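You operate a simulated robot arm through the tools that you are given. There is no shell and no other tool. Be economical: measure what you need, move in short steps, check, and stop when the job is done.

You are at the controls of a simulated robot arm. One attempt, no reset.

## Task
Stack the gel box labelled "alder" from the top of the white bench on top of the gel box labelled "spruce".

It is judged by the outcome, as a careful person would: the job done as asked, and still so three seconds after it is handed in. It fails if anything else is knocked over, pushed out of place, dropped, spilled or broken.

## Robot
A 7-joint arm with a two-finger parallel gripper, fixed in place. Base frame: the origin is at the foot of the arm, x ahead of it, y to its left, z up; the work surface is at about z = 800. Lengths are in mm, angles in degrees, forces in N, time in s.
With the tool pointing down near the work surface it reaches from about 240 to 680 mm from the base axis. Its first joint turns from -66.0 to 66.0 degrees. Payload 2.4 kg.
The TCP is the grasp point between the finger pads, 30 mm short of the fingertips. In the tool frame z runs along the fingers and y along their closing line. The gripper opens to 94 mm. The fingers are 28 mm wide and 10 mm thick; the gripper's body (50 by 96 mm) begins 55 mm behind the TCP.
Orientation is that of the tool frame in the base frame, as [roll, pitch, yaw] about the fixed x, y, z axes, in that order (R = Rz(yaw) Ry(pitch) Rx(roll)). With the fingers straight down and closing along the base's y, the tool's x points along the base's -x, its y along +y and its z along -z.

## Interface
- The arm moves only by the tool apply_moves. Its argument "increments" is a list of rows, each an object (a shift or turn left out is 0, a gripper value left out holds the last) with "claw": the opening, from 0 (shut) to 1 (fully open); "delta_pos": the shift along the tool's x, y, z in units of 20 mm (1.0 is 20 mm), a list of three; "dr": the turn, a rotation vector about the tool's x, y, z in units of 8 degrees (1.0 is 8 degrees), a list of three. In form: [{"claw": claw, "delta_pos": [tx, ty, tz], "dr": [ax, ay, az]}, ...]. A call has 1 to 10 rows; each row shifts and turns the commanded pose from where the row before left it, along the tool's axes as they then stand. A call with a number of a shift or a turn outside -1 to 1 is refused whole. Each row takes 0.2 s and may step no farther than 50 mm and 8.6 degrees from the row before; otherwise, or with a gripper value out of range, the whole call is refused. A pose out of reach is approached as far as the arm can. The call stops where the force on the tool passes 40 N (or 10 N more than at its start, if that is more) or the arm is blocked; 0.2 s more then pass. Each finger travels about 153 mm/s and halts on what it meets, pressing with about 36 N; the grip force reading is that of the motor and also rises with nothing between the fingers. The clock runs only during rows and for 0.2 s after the last one: add rows that do not move to give the fingers time. The reply holds the time, the measured pose of the TCP, the force on the tool along the base axes, the opening and the grip force, in the units named above and with some noise, and new pictures: "views" is both (left out), scene, wrist or none.
- Cameras (640 x 400 px; columns grow to the right, rows downward): "scene" is fixed at [29, 471.2, 1449.7]; the picture's right is [-0.74, -0.68, 0.00], its down [-0.39, 0.43, -0.82] and it looks along [0.55, -0.60, -0.58] (base axes); focal length 356 px, centre (320, 200). "wrist" rides on the gripper at [-37, 0, -58] in the tool frame; the picture's right is [0.00, -1.00, 0.00], its down [0.97, 0.00, -0.24] and it looks along [0.24, 0.00, 0.97] (tool axes); focal length 218 px, centre (320, 200).
- locate(camera, pixels): there is no depth. For up to 12 entries [column, row, z] of the newest picture of that camera ("zoom" is the newest enlarged one), the place [x, y] in the base frame at which the ray of that pixel passes the height z, good to about 2 mm, but the place of the scene camera against the robot may be out by one fixed shift of up to 18 mm in any direction. The clock stands still meanwhile.
- enlarge(camera, box): a new picture of the part [left, top, right, bottom] of that camera's present view, enlarged. The clock stands still meanwhile.
- job_done(): hands the job in; it is judged then, once.

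Go step by step. Measure first, check grasps and placings, and put right what went wrong. The budget is 60 turns and 170 pictures, counting those below and the enlarged ones. Unless the task says otherwise, let go and move clear before handing in, and close with one line.

The tools are called after ">>>" as a command line: name --argument value ..., lists and objects as JSON in quotes. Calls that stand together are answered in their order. apply_moves: Moves the arm, as the interface text tells. Its arguments: {"type":"object","properties":{"increments":{"type":"array"},"views":{"type":"string","enum":["both","scene","wrist","none"]}},"required":["increments"]} The other tools are called the same way: locate (camera, pixels) gives the place at which the rays of pixels pass given heights; enlarge (camera, box) takes an enlarged picture of a part of a camera's view; job_done () hands the job in.

At the start:

```text
clock: 0.0
tcp_pos: [455.0, -23.4, 1032.8]
tcp_rot: [-180.0, 0.0, 180.0]
contact_force: [-0.2, 0.2, 0.5]
grip_width: 94.1
gripper_force: 0.1
```

scene: 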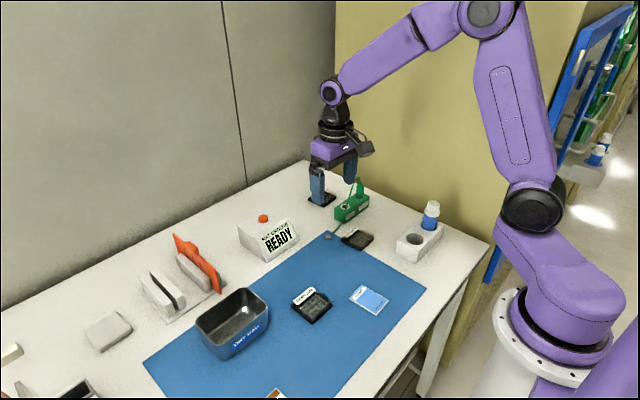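
wrist: 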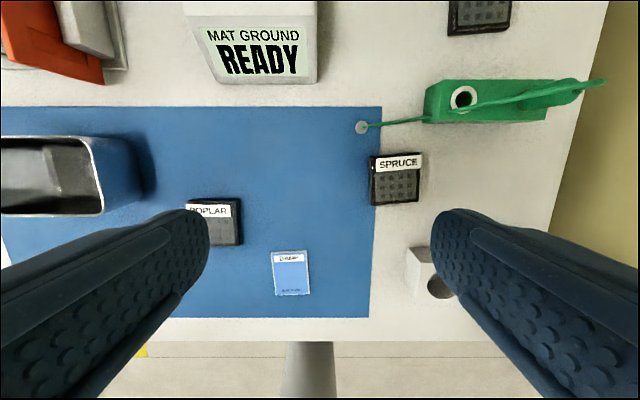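

The wrist view shows SPRUCE at (397,180), POPLAR at (215,220), and an unlabelled dark box at (480,15) that may be alder. I'll enlarge these to measure.

>>> enlarge --camera "wrist" --box '[340, 0, 540, 220]'

>>> enlarge --camera "scene" --box '[280, 150, 460, 262]'

>>> locate --camera "wrist" --pixels '[[369, 158, 820], [421, 153, 820], [423, 200, 810], [374, 205, 810], [448, 34, 810], [511, 28, 810], [480, 10, 820]]'

```text
1.82 times, centred on (440, 110) of wrist
```

zoom: 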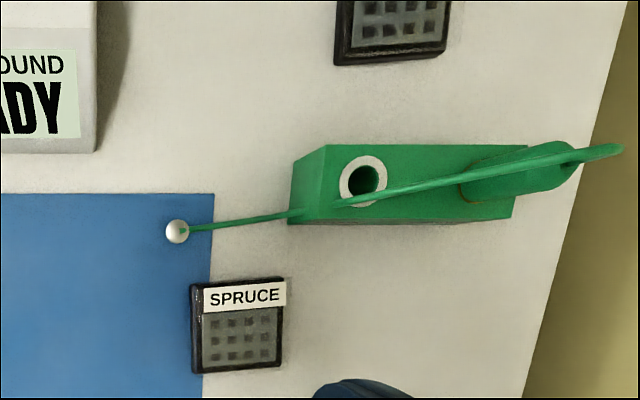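

```text
3.56 times, centred on (370, 206) of scene
```

zoom: 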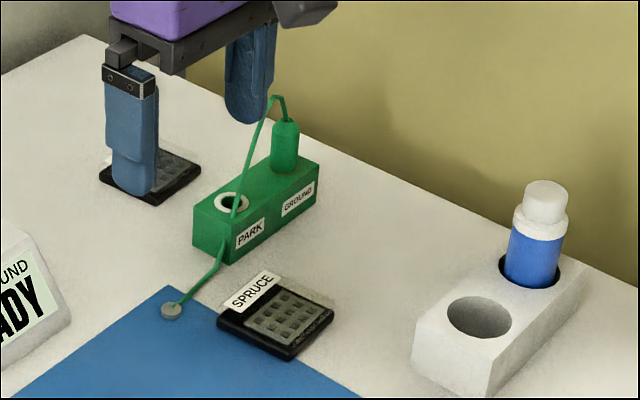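

```text
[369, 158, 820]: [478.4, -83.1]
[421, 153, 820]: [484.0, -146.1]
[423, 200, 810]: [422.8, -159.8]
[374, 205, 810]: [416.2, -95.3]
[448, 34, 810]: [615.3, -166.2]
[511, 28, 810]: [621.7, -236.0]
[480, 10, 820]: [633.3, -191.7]
```

SPRUCE is near (450,-121); the other box is near (645,-198), close to the edge of reach. I'll move above it for a look.

>>> apply_moves --increments '[{"claw": 1, "delta_pos": [-0.8, -1, 0]}, {"delta_pos": [-0.8, -1, 0]}, {"delta_pos": [-0.8, -1, 0]}, {"delta_pos": [-0.8, -1, 0]}, {"delta_pos": [-0.8, -1, 0]}, {"delta_pos": [-0.8, -1, 0]}, {"delta_pos": [-0.8, -1, 0]}, {"delta_pos": [0, -1, 0]}, {}]'

```text
clock: 2.0
tcp_pos: [568.1, -184.4, 1031.7]
tcp_rot: [179.9, 0.1, -179.9]
contact_force: [0.1, 1.5, 0.7]
grip_width: 94.1
gripper_force: 0.1
```

scene: 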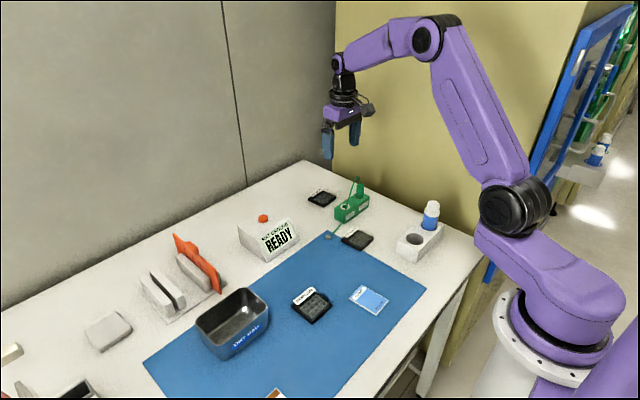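
wrist: 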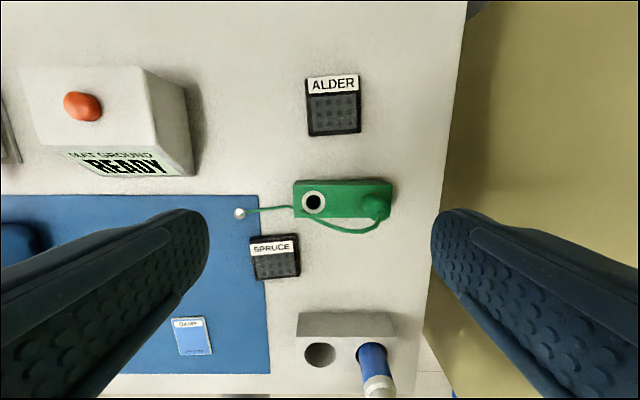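

ALDER is confirmed at about (333,105). I'll enlarge both boxes for accurate corners.

>>> enlarge --camera "wrist" --box '[230, 60, 410, 290]'

>>> enlarge --camera "scene" --box '[290, 180, 390, 260]'

>>> locate --camera "wrist" --pixels '[[305, 78, 815], [358, 74, 815], [360, 132, 815], [308, 137, 800], [248, 238, 815], [297, 233, 815], [300, 276, 800], [255, 281, 800]]'

>>> locate --camera "scene" --pixels '[[307, 199, 800], [326, 207, 800], [337, 198, 800]]'

```text
1.74 times, centred on (320, 175) of wrist
```

zoom: 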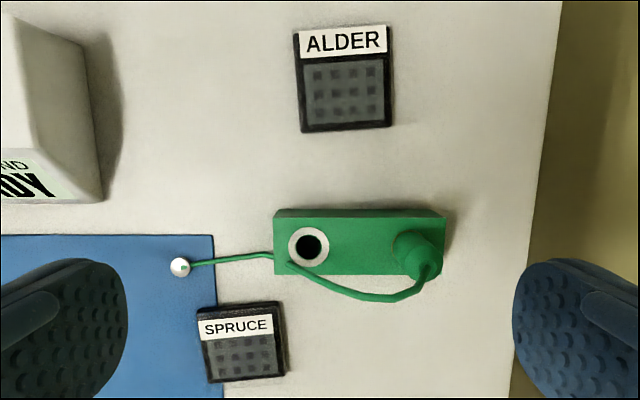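

```text
5.00 times, centred on (340, 220) of scene
```

zoom: 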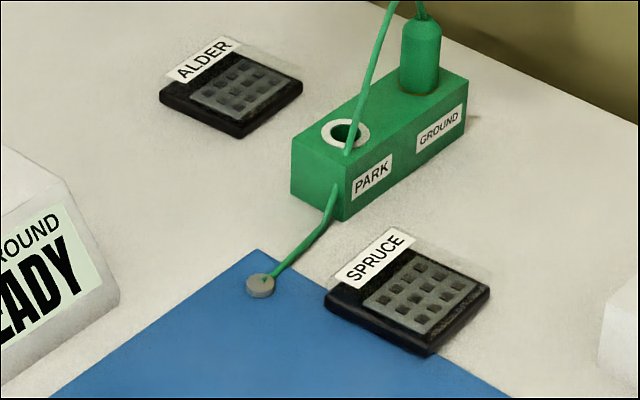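

```text
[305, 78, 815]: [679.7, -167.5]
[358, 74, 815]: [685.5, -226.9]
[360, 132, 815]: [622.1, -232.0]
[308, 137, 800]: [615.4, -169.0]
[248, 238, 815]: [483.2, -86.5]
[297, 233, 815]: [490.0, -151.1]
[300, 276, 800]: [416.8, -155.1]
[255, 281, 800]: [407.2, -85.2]
```

```text
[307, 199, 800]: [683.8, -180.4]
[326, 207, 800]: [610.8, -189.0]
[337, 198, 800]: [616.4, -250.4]
```

ALDER's centre is about (650,-199), and its edges are turned about +5.6°. SPRUCE is turned by a similar amount. I'll go in lower over alder with that turn and look again.

>>> apply_moves --increments '[{"delta_pos": [-0.7, -0.2, 1]}, {"delta_pos": [-0.7, -0.2, 1]}, {"delta_pos": [-0.7, -0.2, 1]}, {"delta_pos": [-0.7, -0.15, 1]}, {"delta_pos": [-0.5, 0, 0]}, {"dr": [0, 0, -0.7]}, {}]'

```text
clock: 3.6
tcp_pos: [634.0, -196.9, 953.0]
tcp_rot: [-179.9, 0.0, -174.3]
contact_force: [-0.5, 0.1, -0.2]
grip_width: 94.1
gripper_force: 0.0
```

scene: 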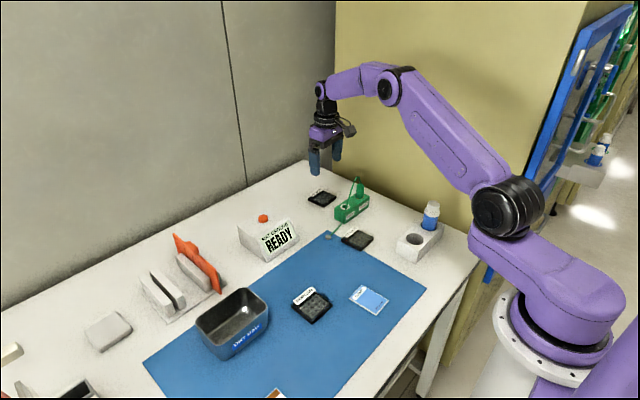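
wrist: 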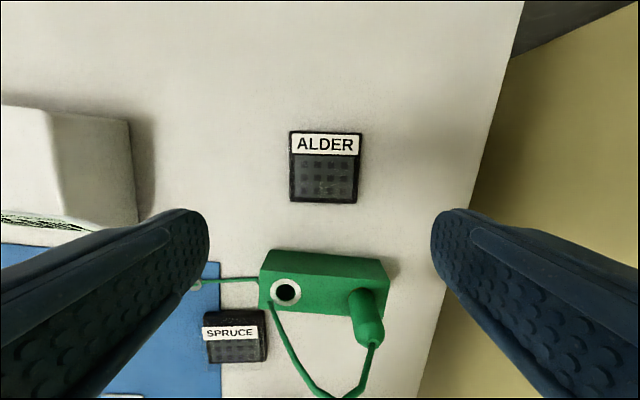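

ALDER at (325,167) is nearly square to the gripper, perhaps slightly over-rotated. I'll enlarge it to get the yaw and height.

>>> enlarge --camera "wrist" --box '[265, 115, 385, 215]'

```text
4.00 times, centred on (325, 165) of wrist
```

zoom: 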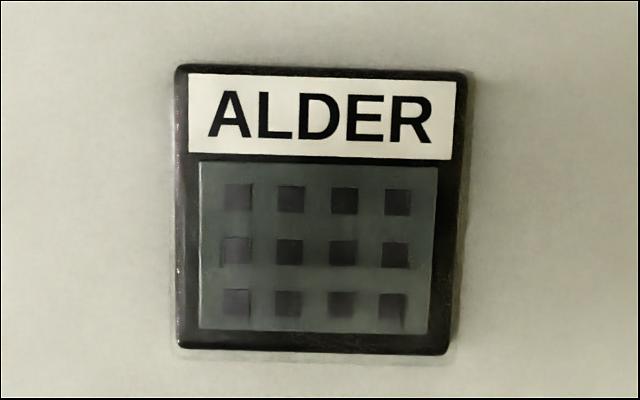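

The black rim corners in the zoom are (178,65), (468,73), (448,352) and (178,348), so I am over-rotated by about 1.3°. I'll get their base positions at a few heights.

>>> locate --camera "zoom" --pixels '[[178, 65, 812], [468, 73, 812], [448, 352, 812], [178, 348, 812], [178, 65, 800], [468, 73, 800], [448, 352, 800], [178, 348, 800], [188, 73, 822], [456, 82, 822]]'

>>> enlarge --camera "scene" --box '[295, 175, 350, 215]'

```text
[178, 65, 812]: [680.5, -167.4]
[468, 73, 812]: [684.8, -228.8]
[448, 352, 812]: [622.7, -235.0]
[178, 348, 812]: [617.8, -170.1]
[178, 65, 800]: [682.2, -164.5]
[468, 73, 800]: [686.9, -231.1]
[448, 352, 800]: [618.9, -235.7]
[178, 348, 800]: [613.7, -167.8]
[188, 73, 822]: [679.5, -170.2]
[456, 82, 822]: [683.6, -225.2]
```

```text
10.00 times, centred on (322, 195) of scene
```

zoom: 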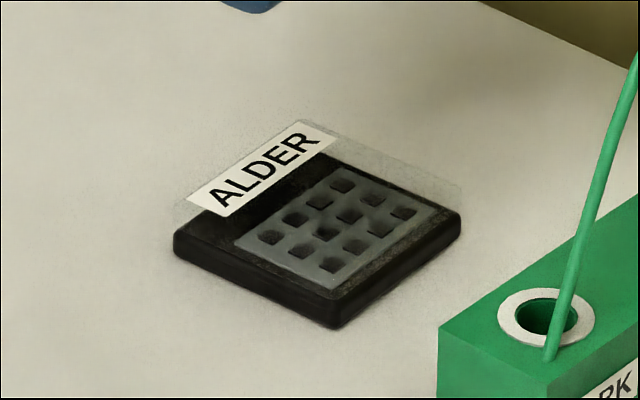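

The box centre is about (651.5,-200.3), about 64 mm wide and roughly 25 mm tall including the clear lid. I'll align over a point 8 mm on the near side, stopping with the fingertips just above it.

>>> apply_moves --increments '[{"dr": [0, 0, 0.16]}, {"delta_pos": [-0.46, -0.236, 0]}, {"delta_pos": [0, 0, 1]}, {"delta_pos": [0, 0, 1]}, {"delta_pos": [0, 0, 1]}, {"delta_pos": [0, 0, 1]}, {"delta_pos": [0, 0, 0.4]}, {}]'

```text
clock: 5.4
tcp_pos: [643.3, -200.5, 864.6]
tcp_rot: [-180.0, 0.0, -175.6]
contact_force: [0.3, -0.2, -0.6]
grip_width: 94.0
gripper_force: 0.0
```

scene: 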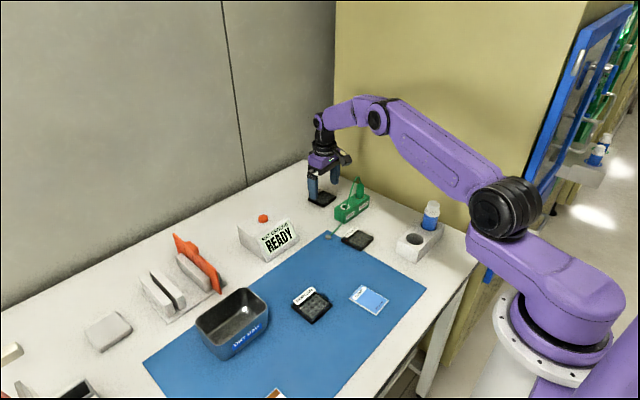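
wrist: 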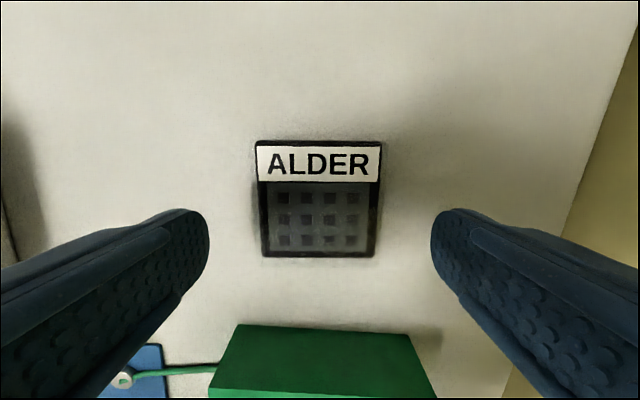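

ALDER is square and centred between the fingers. I'll go down 31 mm and close.

>>> apply_moves --increments '[{"delta_pos": [0, 0, 0.8]}, {"delta_pos": [0, 0, 0.75]}, {}, {"claw": 0}, {"claw": 0}, {"claw": 0}, {}]'

```text
clock: 7.0
tcp_pos: [642.8, -202.4, 834.7]
tcp_rot: [180.0, 0.0, -175.5]
contact_force: [-0.7, 0.3, -0.3]
grip_width: 65.0
gripper_force: 36.6
```

scene: 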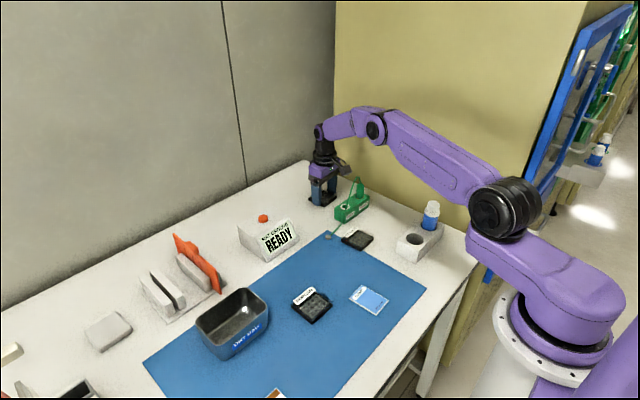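
wrist: 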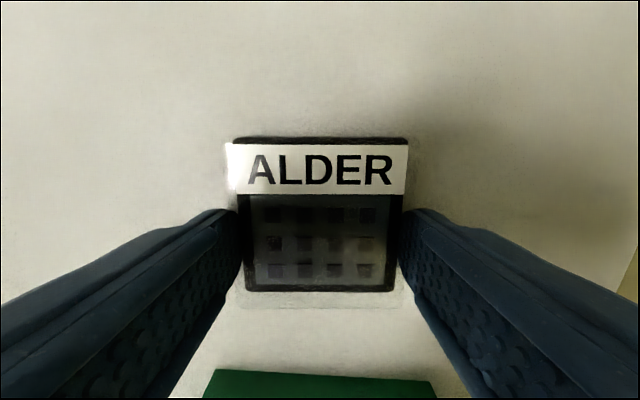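

It is gripped at 65.0 mm with 36.6 N. I'll lift straight up well clear of the green block's plug and cord.

>>> apply_moves --increments '[{"delta_pos": [0, 0, -0.5]}, {"delta_pos": [0, 0, -0.8]}, {"delta_pos": [0, 0, -1]}, {"delta_pos": [0, 0, -1]}, {"delta_pos": [0, 0, -1]}, {"delta_pos": [0, 0, -1]}, {"delta_pos": [0, 0, -1]}, {"delta_pos": [0, 0, -1]}, {}]'

```text
clock: 9.0
tcp_pos: [642.5, -202.9, 980.3]
tcp_rot: [-179.9, 0.0, -175.6]
contact_force: [-0.1, -0.6, -0.2]
grip_width: 64.9
gripper_force: 36.3
```

scene: 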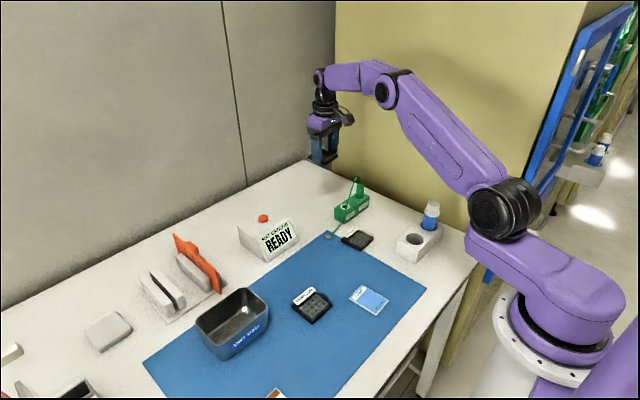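
wrist: 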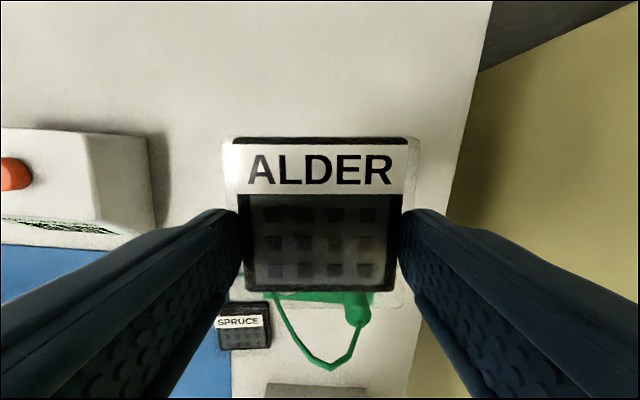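

The box is held firmly and level, with its centre about 9 mm beyond the TCP. I'll carry it high to a spot short of SPRUCE, so the wrist camera can see SPRUCE past the held box.

>>> apply_moves --increments '[{"delta_pos": [0.5, 0.18, 0]}, {"delta_pos": [0.98, 0.35, 0]}, {"delta_pos": [0.98, 0.35, 0]}, {"delta_pos": [0.98, 0.35, 0]}, {"delta_pos": [0.98, 0.35, 0]}, {"delta_pos": [0.98, 0.35, 0]}, {"delta_pos": [0.98, 0.35, 0]}, {"delta_pos": [0.98, 0.35, 0]}, {"delta_pos": [0.98, 0.35, 0]}, {"delta_pos": [0.98, 0.35, 0]}]' --views "none"

>>> apply_moves --increments '[{"delta_pos": [0.98, 0.35, 0]}, {"delta_pos": [0.98, 0.35, 0]}, {"delta_pos": [0.98, 0.35, 0]}, {"delta_pos": [0.98, 0.35, 0]}, {"delta_pos": [0.98, 0.35, 0]}, {"delta_pos": [0.5, 0.18, 0]}, {}, {}]'

```text
clock: 11.2
tcp_pos: [452.0, -149.6, 979.7]
tcp_rot: [-180.0, 0.0, -175.6]
contact_force: [-0.1, -0.1, -0.9]
grip_width: 64.8
gripper_force: 35.8
```

```text
clock: 13.0
tcp_pos: [341.3, -119.1, 981.1]
tcp_rot: [180.0, 0.1, -175.6]
contact_force: [-0.2, 0.3, -0.4]
grip_width: 65.0
gripper_force: 35.9
```

scene: 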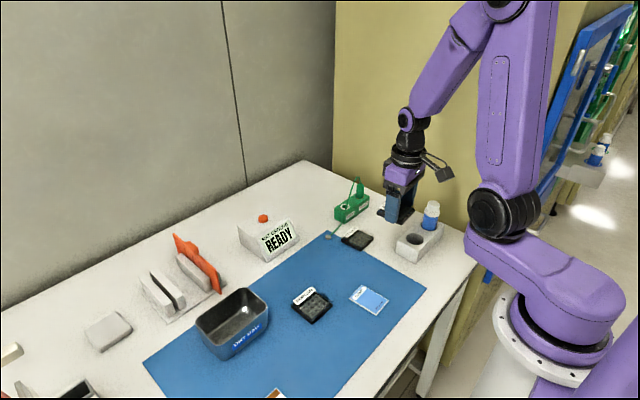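
wrist: 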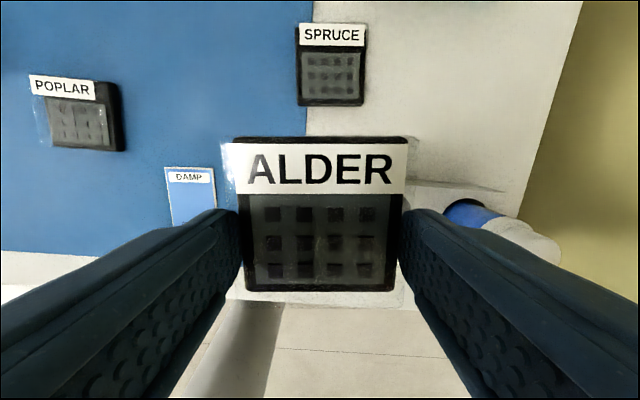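

SPRUCE shows clearly at (332,65), just past the held box. I'll enlarge it for the corners.

>>> enlarge --camera "wrist" --box '[270, 10, 400, 120]'

>>> enlarge --camera "scene" --box '[325, 175, 415, 260]'

```text
3.64 times, centred on (335, 65) of wrist
```

zoom: 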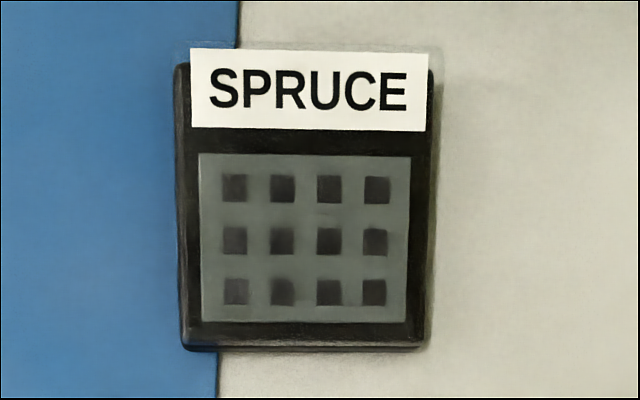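

```text
4.71 times, centred on (370, 218) of scene
```

zoom: 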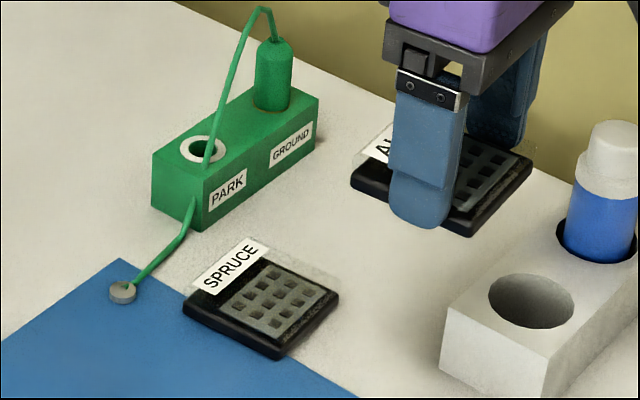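

>>> locate --camera "wrist" --pixels '[[295.7, 27.4, 813], [366.3, 29.3, 813], [364.7, 103.0, 813], [297.9, 103.5, 813], [299.6, 23.0, 825], [364.7, 24.9, 825], [298.5, 106.0, 802], [364, 106.0, 802]]'

>>> locate --camera "scene" --pixels '[[339.3, 241.3, 800], [361.5, 251.3, 800], [373.5, 237.5, 800], [340, 239, 812]]'

```text
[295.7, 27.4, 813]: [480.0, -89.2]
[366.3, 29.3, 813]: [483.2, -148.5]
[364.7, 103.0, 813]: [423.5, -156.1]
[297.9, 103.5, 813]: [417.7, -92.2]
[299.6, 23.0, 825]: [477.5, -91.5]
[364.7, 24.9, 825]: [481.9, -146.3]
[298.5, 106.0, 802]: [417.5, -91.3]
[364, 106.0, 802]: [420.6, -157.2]
```

```text
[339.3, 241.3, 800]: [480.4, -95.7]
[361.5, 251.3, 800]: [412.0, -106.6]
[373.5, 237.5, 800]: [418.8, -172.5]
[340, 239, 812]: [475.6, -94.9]
```

SPRUCE's centre is about (451,-121.5) with the same yaw of about 4.3°, so the TCP target is (442,-122.4). The cord arch is near (540,-204), which clears the gripper. I'll move over and down to z≈883.

>>> apply_moves --increments '[{"delta_pos": [-1, -0.112, 0]}, {"delta_pos": [-1, -0.112, 0]}, {"delta_pos": [-1, -0.112, 0]}, {"delta_pos": [-1, -0.112, 0]}, {"delta_pos": [-1, -0.11, 0]}, {"delta_pos": [0, 0, 1]}, {"delta_pos": [0, 0, 1]}, {"delta_pos": [0, 0, 1]}, {"delta_pos": [0, 0, 1]}, {"delta_pos": [0, 0, 0.7]}]'

```text
clock: 15.2
tcp_pos: [442.9, -122.4, 887.1]
tcp_rot: [180.0, -0.1, -175.6]
contact_force: [0.2, -0.2, -0.3]
grip_width: 65.1
gripper_force: 35.8
```

scene: 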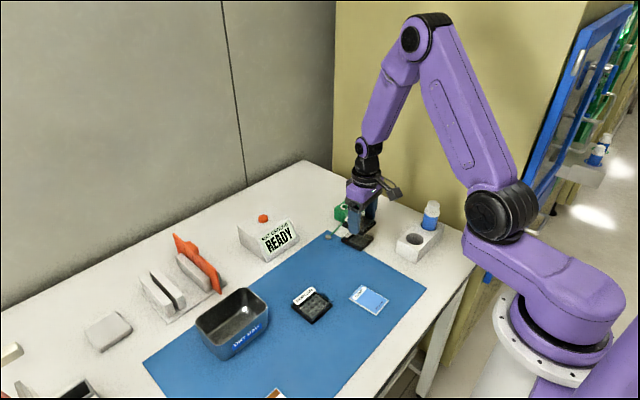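
wrist: 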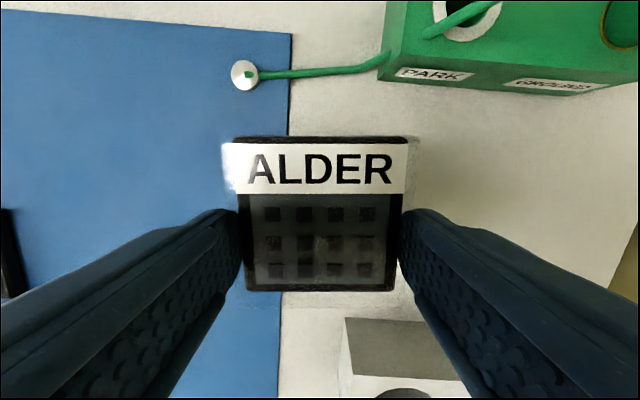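

The position is as planned, and the wrist view shows nothing near the fingers. I'll check the scene closely for alignment before lowering.

>>> enlarge --camera "scene" --box '[325, 190, 405, 260]'

```text
5.71 times, centred on (365, 225) of scene
```

zoom: 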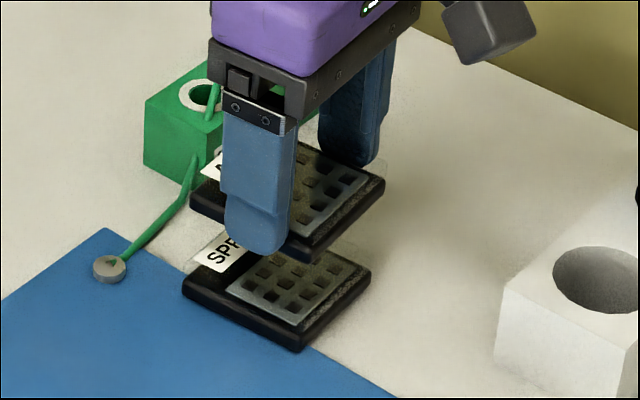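

ALDER sits over SPRUCE to within about 2 mm, slightly to the image right. I'll nudge about 1.5 mm and lower towards contact, which I expect at TCP z≈860.

>>> apply_moves --increments '[{"delta_pos": [-0.06, 0.07, 0]}, {"delta_pos": [0, 0, 0.6]}, {"delta_pos": [0, 0, 0.4]}, {"delta_pos": [0, 0, 0.1]}, {}, {}]'

>>> enlarge --camera "scene" --box '[325, 190, 405, 260]'

```text
clock: 16.6
tcp_pos: [443.1, -122.7, 864.3]
tcp_rot: [180.0, -0.1, -175.7]
contact_force: [0.2, 0.3, -0.1]
grip_width: 64.7
gripper_force: 36.2
```

scene: 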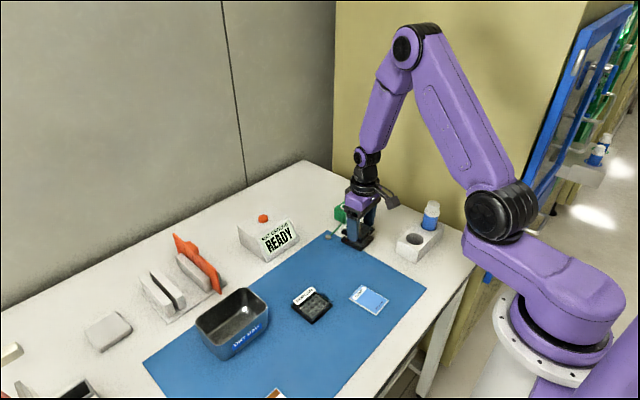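
wrist: 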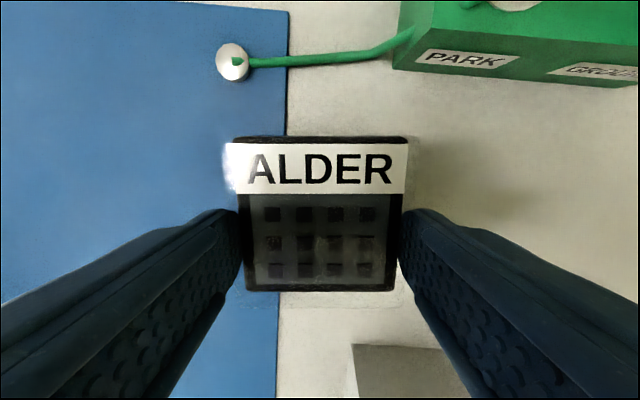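

```text
5.71 times, centred on (365, 225) of scene
```

zoom: 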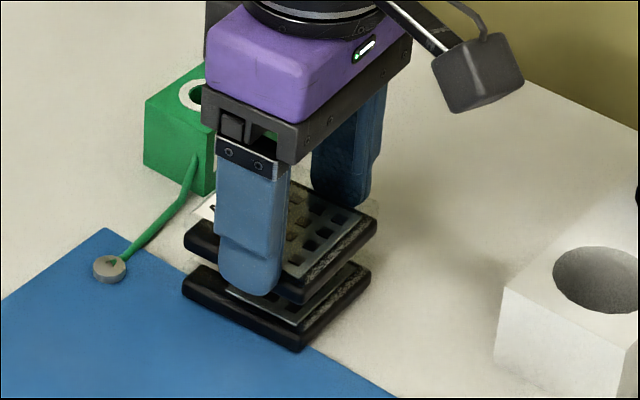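

There is no contact yet at z=864.3 and the alignment looks good. I'll lower in 1 mm steps.

>>> apply_moves --increments '[{"delta_pos": [0, 0, 0.05]}, {"delta_pos": [0, 0, 0.05]}, {"delta_pos": [0, 0, 0.05]}, {}]' --views "none"

```text
clock: 17.6
tcp_pos: [443.0, -121.2, 860.0]
tcp_rot: [-180.0, 0.0, -175.6]
contact_force: [-0.2, 0.7, -0.5]
grip_width: 65.0
gripper_force: 35.5
```

>>> apply_moves --increments '[{"delta_pos": [0, 0, 0.05]}, {}]' --views "none"

>>> apply_moves --increments '[{"delta_pos": [0, 0, 0.05]}, {}]' --views "none"

>>> enlarge --camera "scene" --box '[335, 205, 385, 255]'

```text
clock: 18.2
tcp_pos: [443.5, -120.6, 859.6]
tcp_rot: [179.9, 0.0, -175.6]
contact_force: [0.4, 0.5, -1.0]
grip_width: 64.9
gripper_force: 35.6
```

```text
clock: 18.8
tcp_pos: [445.0, -121.8, 858.4]
tcp_rot: [-179.9, 0.0, -175.7]
contact_force: [-0.4, -0.2, -0.6]
grip_width: 64.8
gripper_force: 35.9
```

```text
8.00 times, centred on (360, 230) of scene
```

zoom: 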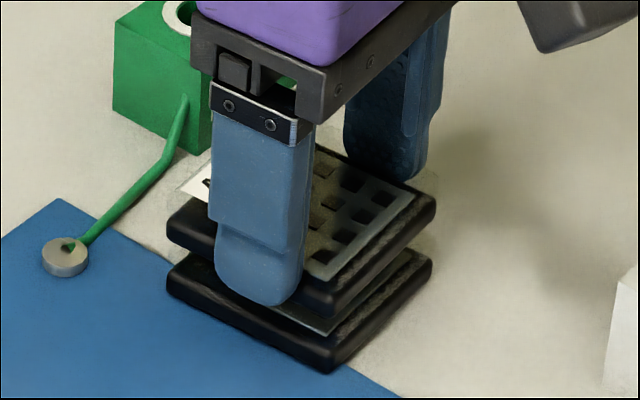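

Still no contact force; the scene suggests the bottom is about 23 mm up, so the lid is lower than I guessed. I'll continue with single steps.

>>> apply_moves --increments '[{"delta_pos": [0, 0, 0.05]}, {}]' --views "none"

>>> apply_moves --increments '[{"delta_pos": [0, 0, 0.05]}, {}]' --views "none"

```text
clock: 19.4
tcp_pos: [444.0, -121.6, 858.0]
tcp_rot: [180.0, 0.0, -175.5]
contact_force: [-0.2, -1.2, -0.7]
grip_width: 64.7
gripper_force: 36.5
```

```text
clock: 20.0
tcp_pos: [443.5, -123.2, 857.2]
tcp_rot: [-179.9, 0.0, -175.6]
contact_force: [0.2, 0.7, 1.3]
grip_width: 65.0
gripper_force: 36.1
```

>>> apply_moves --increments '[{"delta_pos": [0, 0, 0.05]}, {}]' --views "none"

```text
clock: 20.6
tcp_pos: [443.8, -122.0, 855.7]
tcp_rot: [-180.0, 0.1, -175.6]
contact_force: [-1.5, 0.3, 10.7]
grip_width: 64.7
gripper_force: 36.2
```

Contact now reads 10.7 N upward at z≈855.7, so ALDER rests on SPRUCE. I'll back off a hair and check before releasing.

>>> apply_moves --increments '[{"delta_pos": [0, 0, -0.03]}, {}]'

>>> enlarge --camera "scene" --box '[335, 205, 385, 255]'

```text
clock: 21.2
tcp_pos: [443.1, -121.4, 856.8]
tcp_rot: [-180.0, 0.0, -175.8]
contact_force: [-0.4, -1.2, 4.3]
grip_width: 64.8
gripper_force: 36.2
```

scene: 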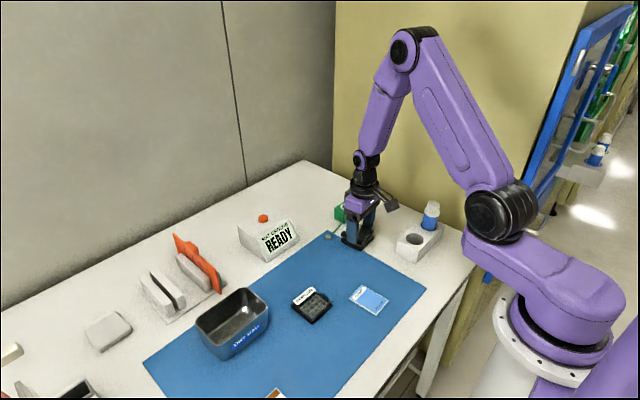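
wrist: 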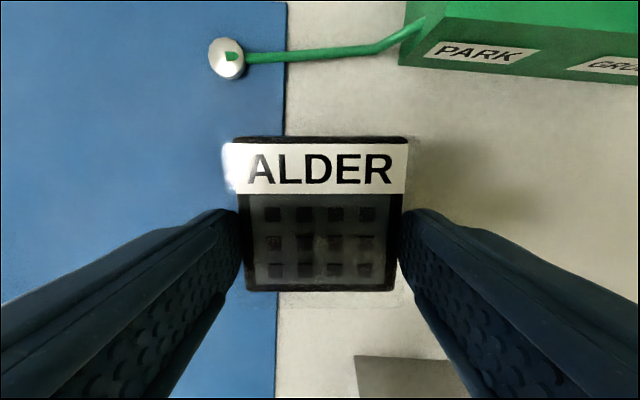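

```text
8.00 times, centred on (360, 230) of scene
```

zoom: 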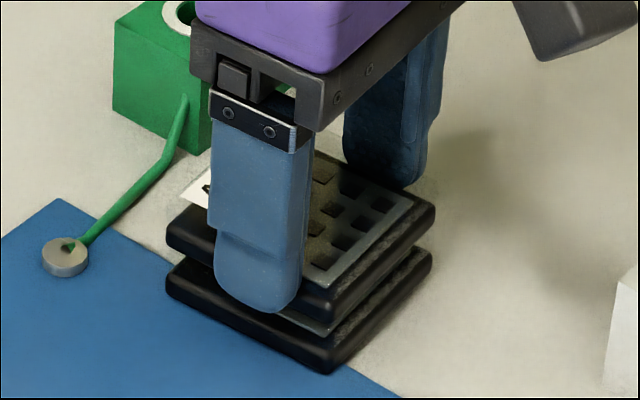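

The stack looks aligned and is lightly loaded (4.3 N). I'll open the fingers in stages, then rise.

>>> apply_moves --increments '[{"claw": 0.78}, {"claw": 0.9}, {"claw": 1}, {}]'

>>> enlarge --camera "scene" --box '[335, 205, 385, 255]'

```text
clock: 22.2
tcp_pos: [443.4, -121.0, 857.1]
tcp_rot: [-180.0, 0.0, -175.7]
contact_force: [0.3, -0.3, 0.3]
grip_width: 93.9
gripper_force: 0.0
```

scene: 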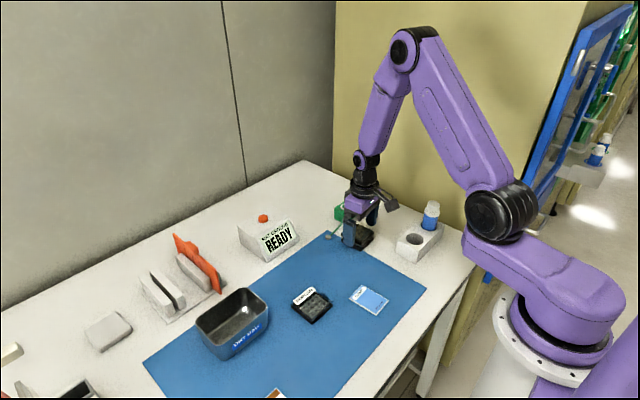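
wrist: 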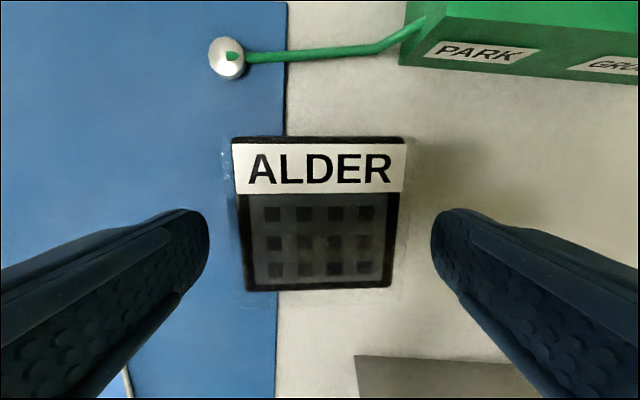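

```text
8.00 times, centred on (360, 230) of scene
```

zoom: 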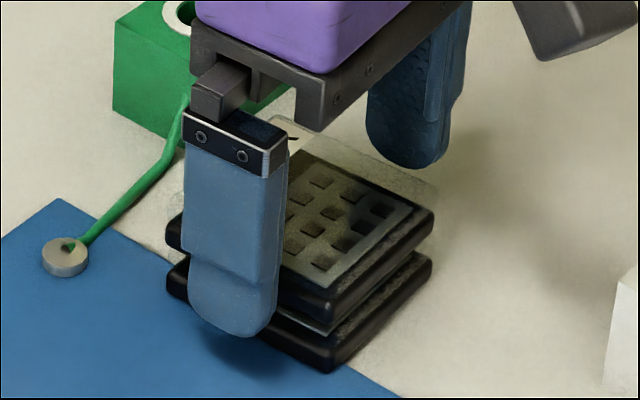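

The fingers are free and ALDER stayed put. I'll rise straight up and back away to check the result.

>>> apply_moves --increments '[{"delta_pos": [0, 0, -0.5]}, {"delta_pos": [0, 0, -1]}, {"delta_pos": [0, 0, -1]}, {"delta_pos": [0, 0, -1]}, {"delta_pos": [0, 0, -1]}, {"delta_pos": [0, 0, -1]}, {"delta_pos": [0, 0, -1]}, {"delta_pos": [0.8, 0.5, -0.5]}, {"delta_pos": [0.8, 0.5, 0]}, {}]'

>>> enlarge --camera "scene" --box '[325, 175, 405, 260]'

>>> enlarge --camera "wrist" --box '[260, 60, 460, 220]'

```text
clock: 24.4
tcp_pos: [410.1, -103.6, 997.1]
tcp_rot: [-180.0, -0.1, -175.7]
contact_force: [0.1, -0.2, 0.5]
grip_width: 94.1
gripper_force: 0.1
```

scene: 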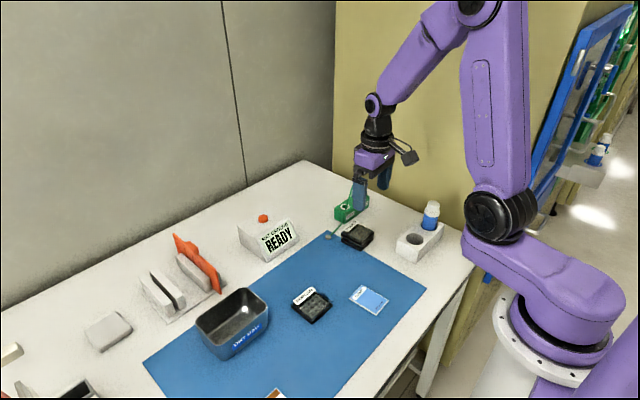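
wrist: 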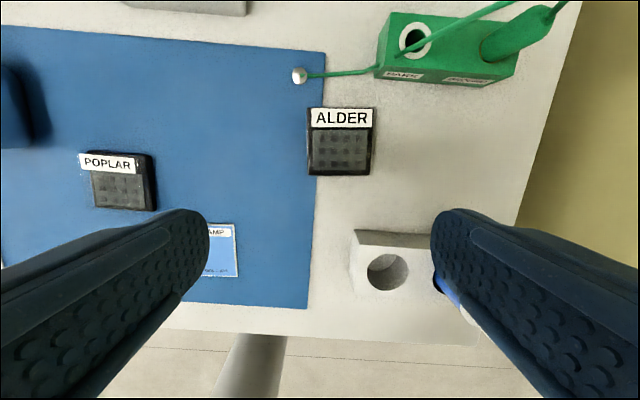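

```text
4.71 times, centred on (365, 218) of scene
```

zoom: 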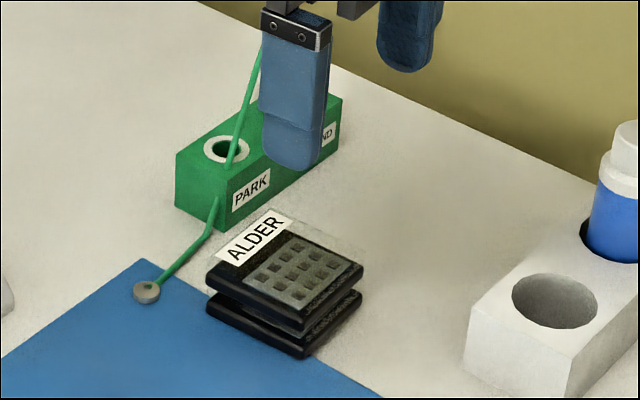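

```text
2.50 times, centred on (360, 140) of wrist
```

zoom: 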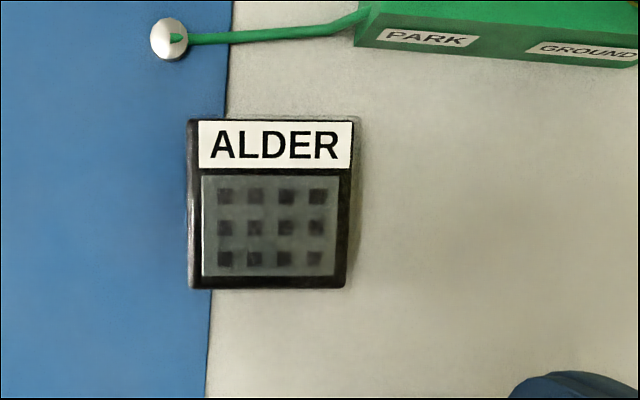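

ALDER sits squarely on SPRUCE, and nothing else has moved: the cord, plug, bottle rack and POPLAR are where they were. The gripper is clear, so I'm handing in.

>>> job_done

```text
The job is handed in.
```

The "alder" gel box is stacked squarely on top of the "spruce" gel box. The gripper has let go and moved clear, nothing else appears to have moved, and the job is handed in.
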